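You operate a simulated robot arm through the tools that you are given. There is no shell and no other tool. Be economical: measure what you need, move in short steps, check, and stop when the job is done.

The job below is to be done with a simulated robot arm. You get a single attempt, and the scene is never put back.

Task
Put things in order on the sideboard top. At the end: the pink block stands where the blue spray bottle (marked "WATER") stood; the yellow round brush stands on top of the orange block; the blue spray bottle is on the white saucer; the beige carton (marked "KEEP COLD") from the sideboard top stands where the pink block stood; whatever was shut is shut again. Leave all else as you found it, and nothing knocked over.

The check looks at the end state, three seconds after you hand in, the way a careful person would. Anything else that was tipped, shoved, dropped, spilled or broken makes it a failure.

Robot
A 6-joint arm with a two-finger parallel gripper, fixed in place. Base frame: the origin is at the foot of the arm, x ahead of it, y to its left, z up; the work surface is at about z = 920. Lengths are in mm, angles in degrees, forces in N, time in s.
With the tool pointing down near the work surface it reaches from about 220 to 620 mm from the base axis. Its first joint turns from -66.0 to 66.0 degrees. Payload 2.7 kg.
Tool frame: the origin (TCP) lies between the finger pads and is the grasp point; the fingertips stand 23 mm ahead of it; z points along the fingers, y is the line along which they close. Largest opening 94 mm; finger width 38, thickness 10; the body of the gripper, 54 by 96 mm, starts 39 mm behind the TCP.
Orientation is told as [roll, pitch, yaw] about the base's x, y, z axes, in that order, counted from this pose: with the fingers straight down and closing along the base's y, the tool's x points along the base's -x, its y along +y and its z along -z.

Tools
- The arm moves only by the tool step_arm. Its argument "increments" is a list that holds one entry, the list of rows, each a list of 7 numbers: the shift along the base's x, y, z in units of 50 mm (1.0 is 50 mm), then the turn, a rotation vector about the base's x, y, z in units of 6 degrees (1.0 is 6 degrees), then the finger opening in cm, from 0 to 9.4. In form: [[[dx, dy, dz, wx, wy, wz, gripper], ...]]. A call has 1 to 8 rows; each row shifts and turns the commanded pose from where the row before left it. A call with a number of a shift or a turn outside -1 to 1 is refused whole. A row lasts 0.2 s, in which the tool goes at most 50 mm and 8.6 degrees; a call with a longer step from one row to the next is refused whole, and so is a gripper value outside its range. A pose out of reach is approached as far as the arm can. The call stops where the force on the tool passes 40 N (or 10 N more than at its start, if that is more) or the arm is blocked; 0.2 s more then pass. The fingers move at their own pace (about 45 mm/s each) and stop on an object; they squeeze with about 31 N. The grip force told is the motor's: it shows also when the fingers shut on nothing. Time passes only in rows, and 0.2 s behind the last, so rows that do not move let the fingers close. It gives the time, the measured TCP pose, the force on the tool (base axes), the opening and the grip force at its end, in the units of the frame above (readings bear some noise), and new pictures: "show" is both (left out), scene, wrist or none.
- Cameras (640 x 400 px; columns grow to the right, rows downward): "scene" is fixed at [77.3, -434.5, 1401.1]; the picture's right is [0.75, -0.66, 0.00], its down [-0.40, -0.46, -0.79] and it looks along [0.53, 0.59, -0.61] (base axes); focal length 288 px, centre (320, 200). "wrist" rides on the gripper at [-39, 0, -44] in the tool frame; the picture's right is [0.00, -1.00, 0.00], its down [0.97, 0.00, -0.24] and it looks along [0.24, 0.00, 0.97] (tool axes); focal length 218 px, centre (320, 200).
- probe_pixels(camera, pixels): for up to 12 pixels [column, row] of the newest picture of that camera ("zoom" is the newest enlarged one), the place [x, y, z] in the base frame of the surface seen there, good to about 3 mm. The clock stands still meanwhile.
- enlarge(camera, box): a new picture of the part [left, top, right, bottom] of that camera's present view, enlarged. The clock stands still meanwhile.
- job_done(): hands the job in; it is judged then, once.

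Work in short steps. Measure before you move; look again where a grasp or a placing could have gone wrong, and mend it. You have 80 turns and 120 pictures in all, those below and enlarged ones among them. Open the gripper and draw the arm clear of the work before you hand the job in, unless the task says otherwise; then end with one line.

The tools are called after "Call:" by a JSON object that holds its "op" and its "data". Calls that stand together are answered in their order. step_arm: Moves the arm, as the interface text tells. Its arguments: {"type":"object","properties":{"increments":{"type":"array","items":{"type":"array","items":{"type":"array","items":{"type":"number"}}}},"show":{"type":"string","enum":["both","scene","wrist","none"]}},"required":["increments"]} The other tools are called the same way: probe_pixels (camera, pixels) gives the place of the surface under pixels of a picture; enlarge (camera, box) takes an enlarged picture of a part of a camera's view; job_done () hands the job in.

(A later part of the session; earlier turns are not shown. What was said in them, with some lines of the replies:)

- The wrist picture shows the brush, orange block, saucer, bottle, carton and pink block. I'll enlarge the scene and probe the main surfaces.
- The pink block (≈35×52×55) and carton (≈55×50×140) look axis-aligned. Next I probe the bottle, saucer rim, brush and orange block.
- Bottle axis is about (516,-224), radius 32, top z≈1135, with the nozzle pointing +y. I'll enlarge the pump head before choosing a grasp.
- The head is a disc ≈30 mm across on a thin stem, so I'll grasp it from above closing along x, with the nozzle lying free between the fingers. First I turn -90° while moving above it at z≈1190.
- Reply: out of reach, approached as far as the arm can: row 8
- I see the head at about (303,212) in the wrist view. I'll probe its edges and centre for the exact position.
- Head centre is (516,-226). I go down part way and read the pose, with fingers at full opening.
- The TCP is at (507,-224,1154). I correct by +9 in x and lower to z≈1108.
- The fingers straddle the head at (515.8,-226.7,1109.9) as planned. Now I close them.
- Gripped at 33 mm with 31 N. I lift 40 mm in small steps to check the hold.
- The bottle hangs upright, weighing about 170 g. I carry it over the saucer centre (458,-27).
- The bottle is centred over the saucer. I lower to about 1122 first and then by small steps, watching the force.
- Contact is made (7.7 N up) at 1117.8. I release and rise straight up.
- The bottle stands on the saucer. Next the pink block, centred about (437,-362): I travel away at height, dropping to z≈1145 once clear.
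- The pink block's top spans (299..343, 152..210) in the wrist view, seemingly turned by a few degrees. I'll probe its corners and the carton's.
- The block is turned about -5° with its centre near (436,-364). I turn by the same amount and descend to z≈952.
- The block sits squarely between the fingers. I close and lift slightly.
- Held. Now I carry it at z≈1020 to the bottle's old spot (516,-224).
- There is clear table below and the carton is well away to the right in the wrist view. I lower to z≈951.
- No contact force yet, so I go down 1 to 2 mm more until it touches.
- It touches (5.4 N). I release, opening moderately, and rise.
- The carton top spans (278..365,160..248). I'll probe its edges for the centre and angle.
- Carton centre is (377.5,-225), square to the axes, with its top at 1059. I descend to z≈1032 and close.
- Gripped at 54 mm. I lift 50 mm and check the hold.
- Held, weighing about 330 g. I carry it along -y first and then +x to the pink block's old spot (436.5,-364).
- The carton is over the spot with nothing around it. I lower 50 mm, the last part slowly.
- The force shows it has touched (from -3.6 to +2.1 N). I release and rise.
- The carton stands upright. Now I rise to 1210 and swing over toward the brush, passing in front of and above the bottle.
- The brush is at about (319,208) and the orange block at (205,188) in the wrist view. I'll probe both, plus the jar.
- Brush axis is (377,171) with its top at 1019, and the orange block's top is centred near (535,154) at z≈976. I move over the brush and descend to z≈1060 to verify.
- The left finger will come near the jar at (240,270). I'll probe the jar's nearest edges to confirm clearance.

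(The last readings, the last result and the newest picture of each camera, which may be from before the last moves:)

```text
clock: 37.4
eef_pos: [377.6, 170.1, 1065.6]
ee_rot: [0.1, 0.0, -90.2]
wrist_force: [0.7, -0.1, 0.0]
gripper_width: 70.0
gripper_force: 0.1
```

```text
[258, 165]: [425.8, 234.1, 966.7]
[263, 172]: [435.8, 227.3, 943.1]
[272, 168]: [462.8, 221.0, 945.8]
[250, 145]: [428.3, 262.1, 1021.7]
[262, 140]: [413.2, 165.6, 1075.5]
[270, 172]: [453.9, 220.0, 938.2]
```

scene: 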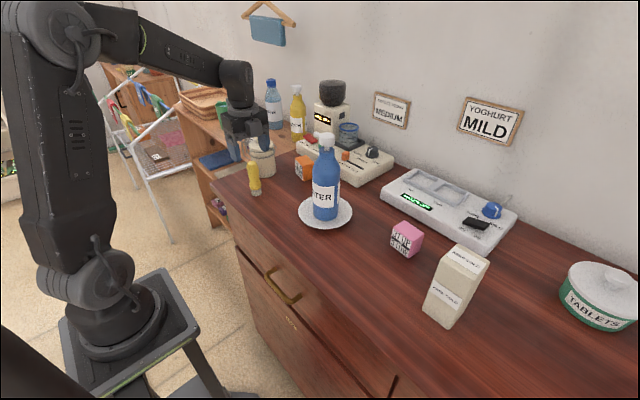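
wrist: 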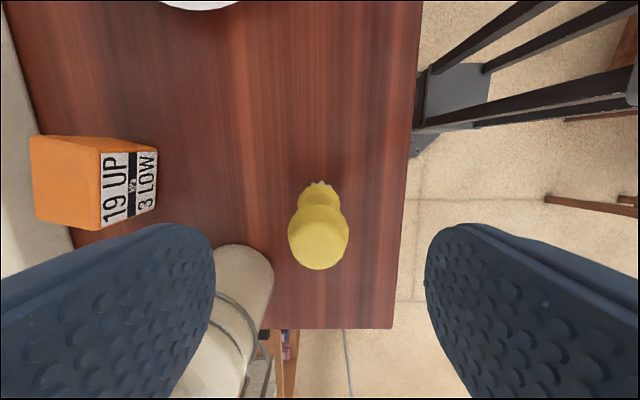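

The jar begins at y≈219, so it is clear. I shift 3 mm in y, lower to z≈985, and close.

Call:
{"op": "step_arm", "data": {"increments": [[[0, 0.06, -0.5, 0, 0, 0, 7], [0, 0, -0.6, 0, 0, 0, 7], [0, 0, -0.35, 0, 0, 0, 7], [0, 0, -0.15, 0, 0, 0, 7], [0, 0, 0, 0, 0, 0, 7]]], "show": "wrist"}}

Call:
{"op": "step_arm", "data": {"increments": [[[0, 0, 0, 0, 0, 0, 5], [0, 0, 0, 0, 0, 0, 3], [0, 0, 0, 0, 0, 0, 2], [0, 0, 0, 0, 0, 0, 1], [0, 0, 0, 0, 0, 0, 1]]]}}

```text
clock: 38.6
eef_pos: [378.4, 175.8, 987.2]
ee_rot: [0.1, 0.0, -90.0]
wrist_force: [1.3, -1.2, -0.2]
gripper_width: 70.1
gripper_force: 0.1
```

wrist: 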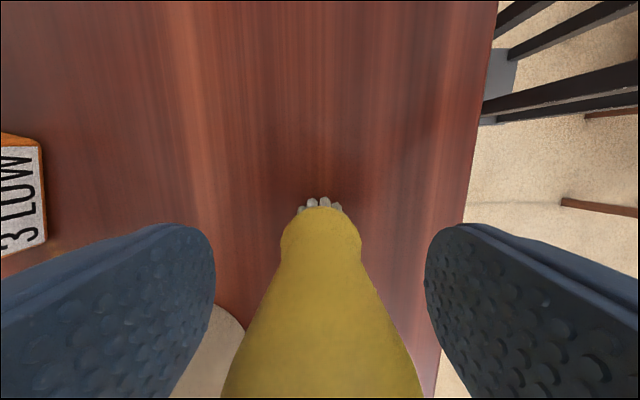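

```text
clock: 39.8
eef_pos: [378.0, 173.6, 987.0]
ee_rot: [0.1, 0.0, -90.1]
wrist_force: [-0.8, 0.3, 0.2]
gripper_width: 29.6
gripper_force: 31.0
```

scene: 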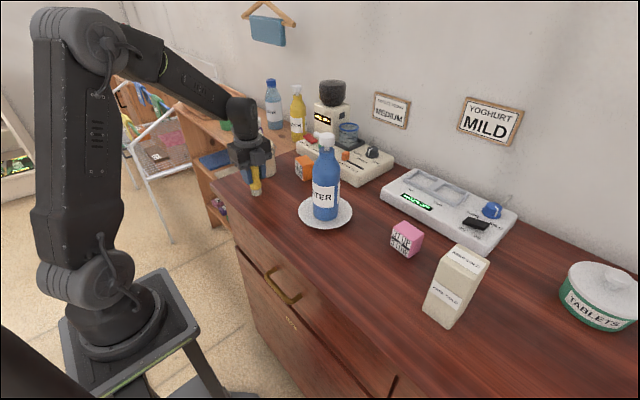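
wrist: 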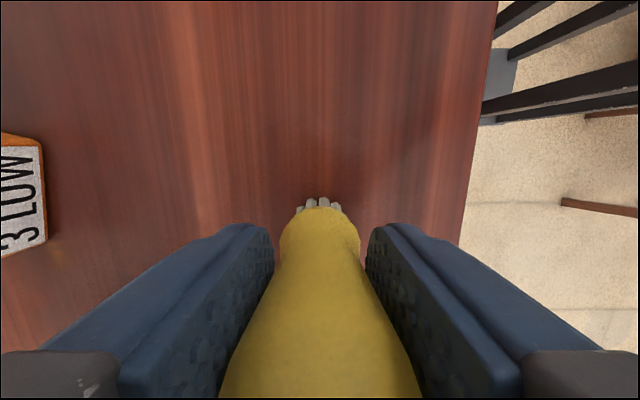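

Held at 29.6 mm. I lift 85 mm and inspect.

Call:
{"op": "step_arm", "data": {"increments": [[[0, 0, 0.1, 0, 0, 0, 1], [0, 0, 0.4, 0, 0, 0, 1], [0, 0, 0.6, 0, 0, 0, 1], [0, 0, 0.6, 0, 0, 0, 1], [0, 0, 0, 0, 0, 0, 1]]]}}

```text
clock: 41.0
eef_pos: [377.7, 174.6, 1072.7]
ee_rot: [0.1, -0.1, -90.1]
wrist_force: [-0.3, 0.4, -1.3]
gripper_width: 29.5
gripper_force: 31.0
```

scene: 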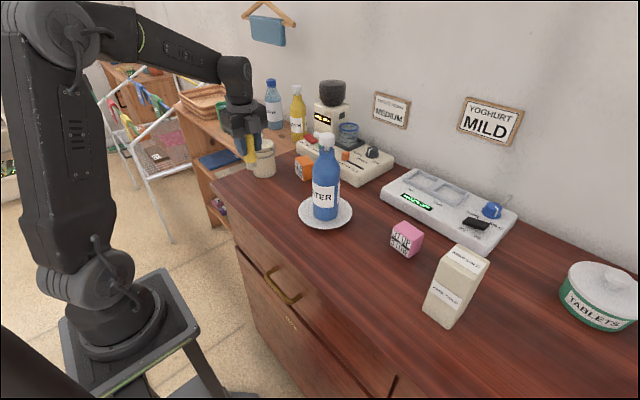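
wrist: 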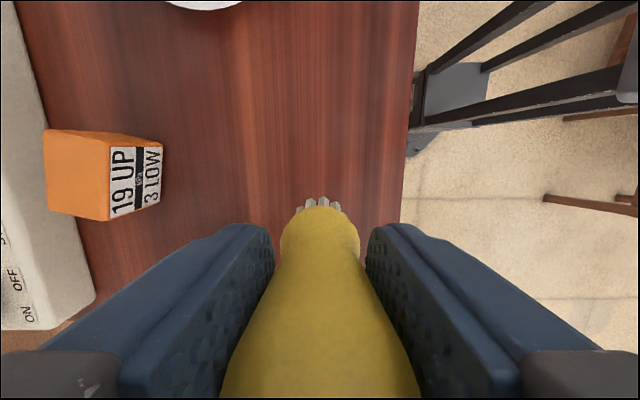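

The brush hangs straight, and the orange top centre again computes to (535.5,154.5). I carry it over in -y first, then +x.

Call:
{"op": "step_arm", "data": {"increments": [[[0.1, -0.2, 0.1, 0, 0, 0, 1], [0.3, -0.18, 0, 0, 0, 0, 1], [0.55, 0, 0, 0, 0, 0, 1], [0.65, 0, 0, 0, 0, 0, 1], [0.65, 0, 0, 0, 0, 0, 1], [0.55, 0, 0, 0, 0, 0, 1], [0.35, 0, 0, 0, 0, 0, 1], [0, 0, 0, 0, 0, 0, 1]]]}}

```text
clock: 42.8
eef_pos: [535.0, 153.6, 1077.5]
ee_rot: [0.0, -0.1, -90.1]
wrist_force: [-1.1, -0.4, -0.8]
gripper_width: 29.1
gripper_force: 31.0
```

scene: 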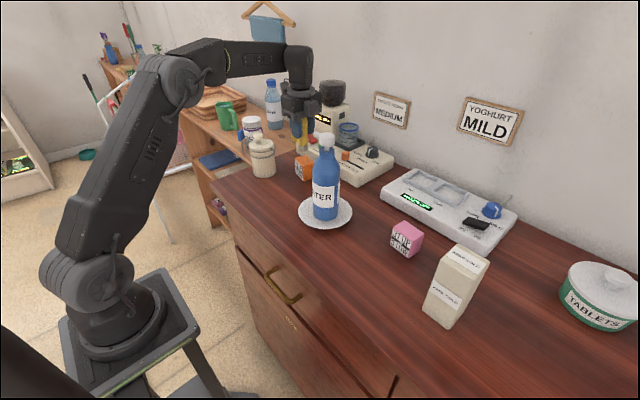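
wrist: 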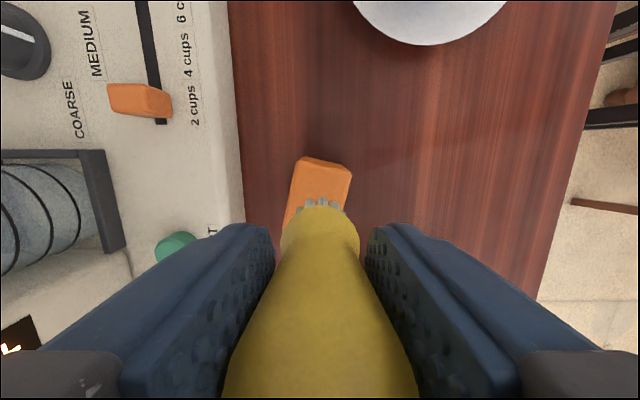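

The orange block lies directly under the brush tip. I check the mill's clearance to the gripper body before lowering.

Call:
{"op": "probe_pixels", "data": {"camera": "wrist", "pixels": [[20, 345], [110, 280], [110, 200], [325, 162], [345, 185], [176, 245], [290, 205]]}}

Call:
{"op": "enlarge", "data": {"camera": "scene", "box": [250, 60, 380, 200]}}

```text
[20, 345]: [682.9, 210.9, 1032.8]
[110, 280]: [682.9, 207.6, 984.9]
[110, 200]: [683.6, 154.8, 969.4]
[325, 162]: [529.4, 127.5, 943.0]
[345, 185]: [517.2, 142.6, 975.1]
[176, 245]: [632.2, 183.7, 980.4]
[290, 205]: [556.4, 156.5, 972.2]
```

```text
2.86 times, centred on (315, 130) of scene
```

zoom: 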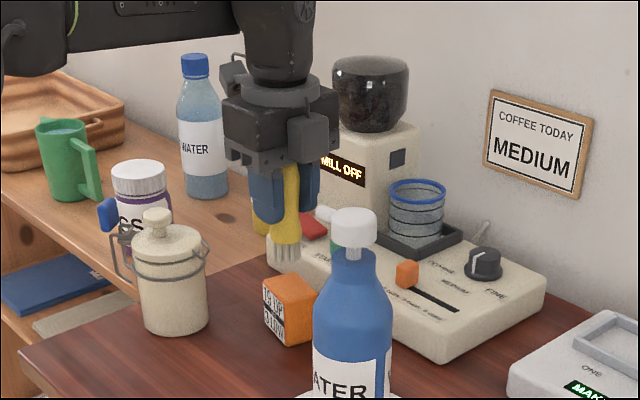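

Everything is clear (mill face at x≈683). I lower toward the expected contact at z≈1043.

Call:
{"op": "step_arm", "data": {"increments": [[[0, 0, -0.3, 0, 0, 0, 1], [0, 0, -0.25, 0, 0, 0, 1], [0, 0, -0.07, 0, 0, 0, 1], [0, 0, -0.05, 0, 0, 0, 1], [0, 0, 0, 0, 0, 0, 1]]], "show": "wrist"}}

Call:
{"op": "enlarge", "data": {"camera": "scene", "box": [250, 90, 380, 200]}}

```text
clock: 44.0
eef_pos: [534.2, 154.7, 1044.2]
ee_rot: [0.1, 0.1, -90.1]
wrist_force: [0.3, 0.3, 0.1]
gripper_width: 29.5
gripper_force: 30.8
```

wrist: 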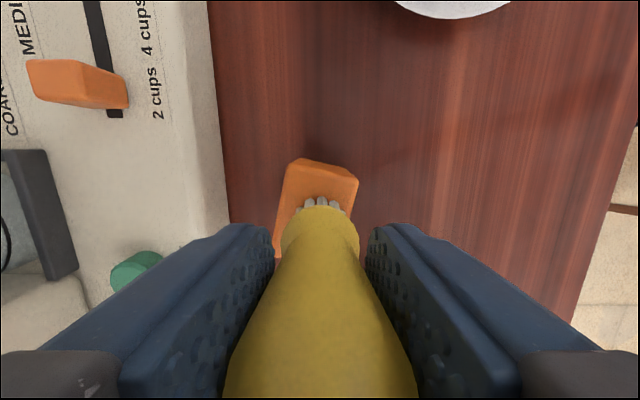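

```text
3.64 times, centred on (315, 145) of scene
```

zoom: 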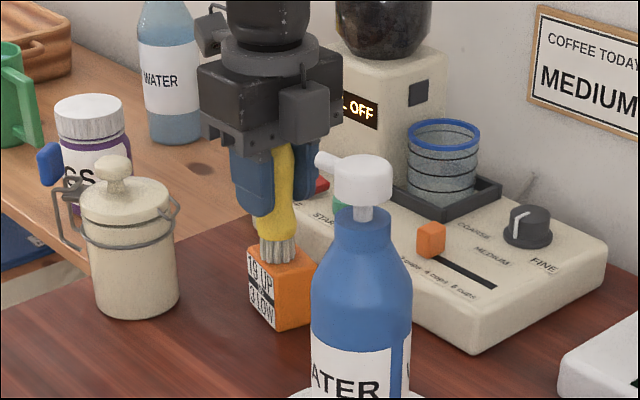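

Bristles span about (300–345, 205) on the block, leaving ~18 px to the left edge and ~7 px to the right, so it is ~3 mm off. I shift +3 mm in x with a tiny lift, then lower to contact.

Call:
{"op": "step_arm", "data": {"increments": [[[0, 0, 0.06, 0, 0, 0, 1], [0.07, 0, 0, 0, 0, 0, 1], [0, 0, -0.06, 0, 0, 0, 1], [0, 0, -0.02, 0, 0, 0, 1], [0, 0, -0.02, 0, 0, 0, 1]]], "show": "wrist"}}

```text
clock: 45.2
eef_pos: [537.8, 154.4, 1044.4]
ee_rot: [0.4, 0.0, -90.1]
wrist_force: [-3.9, 0.1, 18.4]
gripper_width: 29.9
gripper_force: 31.0
```

wrist: 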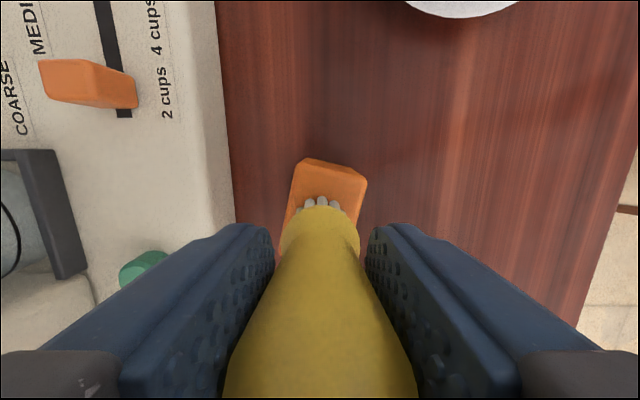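

Contact is firm (18 N). I ease up 0.8 mm, then open slowly.

Call:
{"op": "step_arm", "data": {"increments": [[[0, 0, 0.016, 0, 0, 0, 1], [0, 0, 0, 0, 0, 0, 1]]], "show": "none"}}

Call:
{"op": "step_arm", "data": {"increments": [[[0, 0, 0, 0, 0, 0, 3.4], [0, 0, 0, 0, 0, 0, 4.5], [0, 0, 0, 0, 0, 0, 6], [0, 0, 0, 0, 0, 0, 6]]]}}

```text
clock: 45.8
eef_pos: [537.7, 155.0, 1044.1]
ee_rot: [0.3, 0.0, -90.1]
wrist_force: [-1.2, 0.5, 21.5]
gripper_width: 29.4
gripper_force: 30.9
```

```text
clock: 46.8
eef_pos: [538.6, 154.0, 1043.3]
ee_rot: [0.0, 0.0, -90.2]
wrist_force: [0.0, -0.2, 0.6]
gripper_width: 60.1
gripper_force: 0.1
```

scene: 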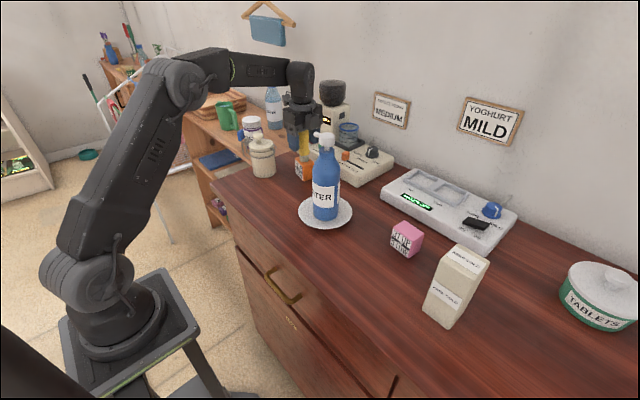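
wrist: 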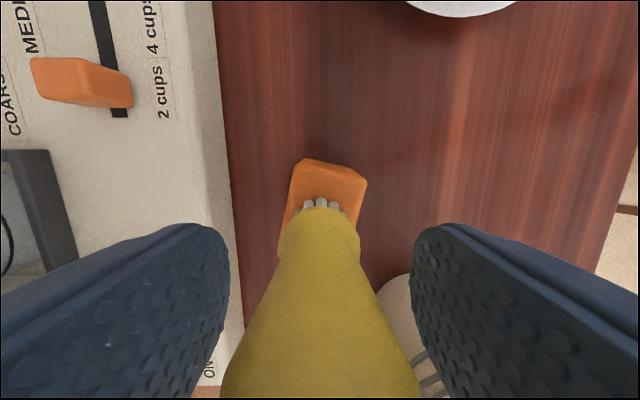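

The brush stands free. I rise straight up and then draw the arm back.

Call:
{"op": "step_arm", "data": {"increments": [[[0, 0, 0.3, 0, 0, 0, 6], [0, 0, 0.7, 0, 0, 0, 6], [0, 0, 0.8, 0, 0, 0, 6], [-0.2, 0, 0.6, 0, 0, 0, 7], [-0.8, 0, 0.3, 0, 0, 0, 9.4], [-0.9, 0, 0.3, 0, 0, 0, 9.4], [-0.9, 0, 0.3, 0, 0, 0, 9.4], [-0.4, 0, 0, 0, 0, 0, 9.4]]]}}

Call:
{"op": "enlarge", "data": {"camera": "scene", "box": [230, 110, 370, 240]}}

Call:
{"op": "enlarge", "data": {"camera": "scene", "box": [360, 170, 520, 350]}}

```text
clock: 48.6
eef_pos: [377.3, 153.7, 1208.1]
ee_rot: [-0.1, 0.0, -90.0]
wrist_force: [-0.4, 0.2, -0.1]
gripper_width: 94.0
gripper_force: 0.0
```

scene: 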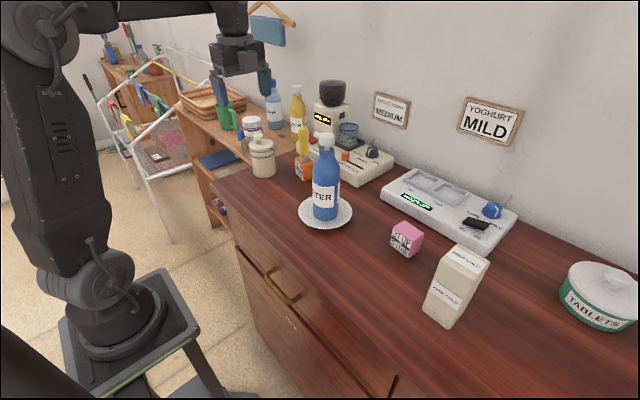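
wrist: 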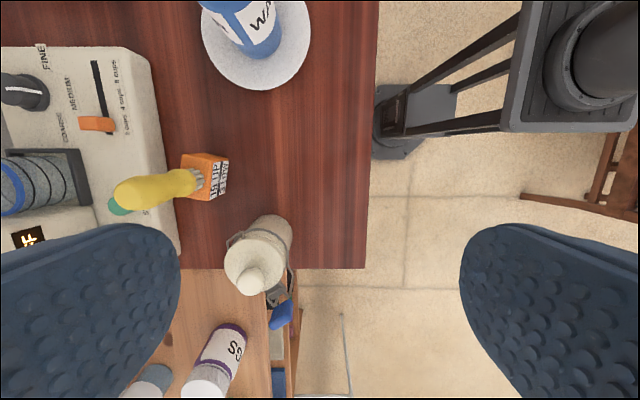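

```text
3.08 times, centred on (300, 175) of scene
```

zoom: 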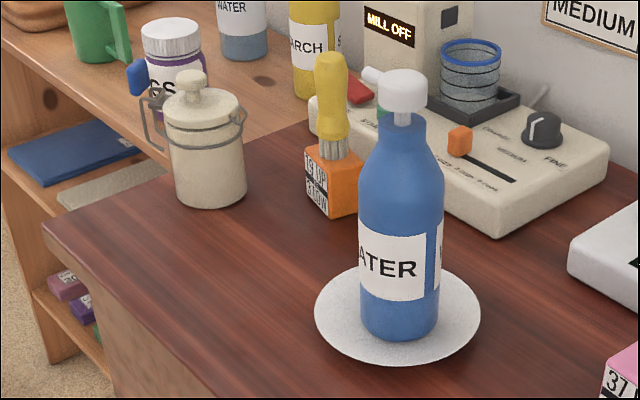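

```text
2.22 times, centred on (440, 260) of scene
```

zoom: 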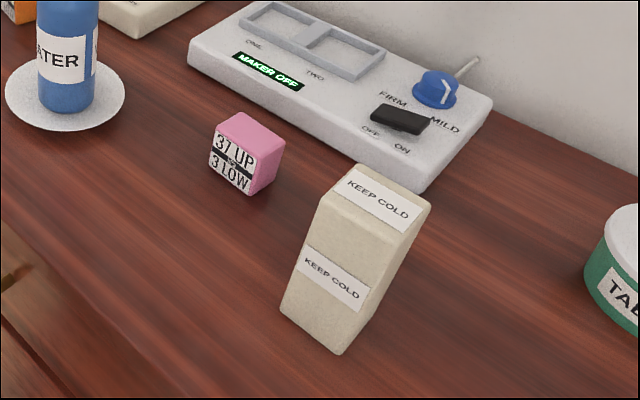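

All four items are upright in place, the drawers are untouched, and the gripper is open and clear, so I hand in.

Call:
{"op": "job_done", "data": {}}

```text
The job is handed in.
```

The job is handed in. In the last pictures the blue bottle is on the saucer, the pink block is where the bottle stood, the carton is where the pink block stood, and the brush stands on the orange block. Nothing was opened or knocked over.
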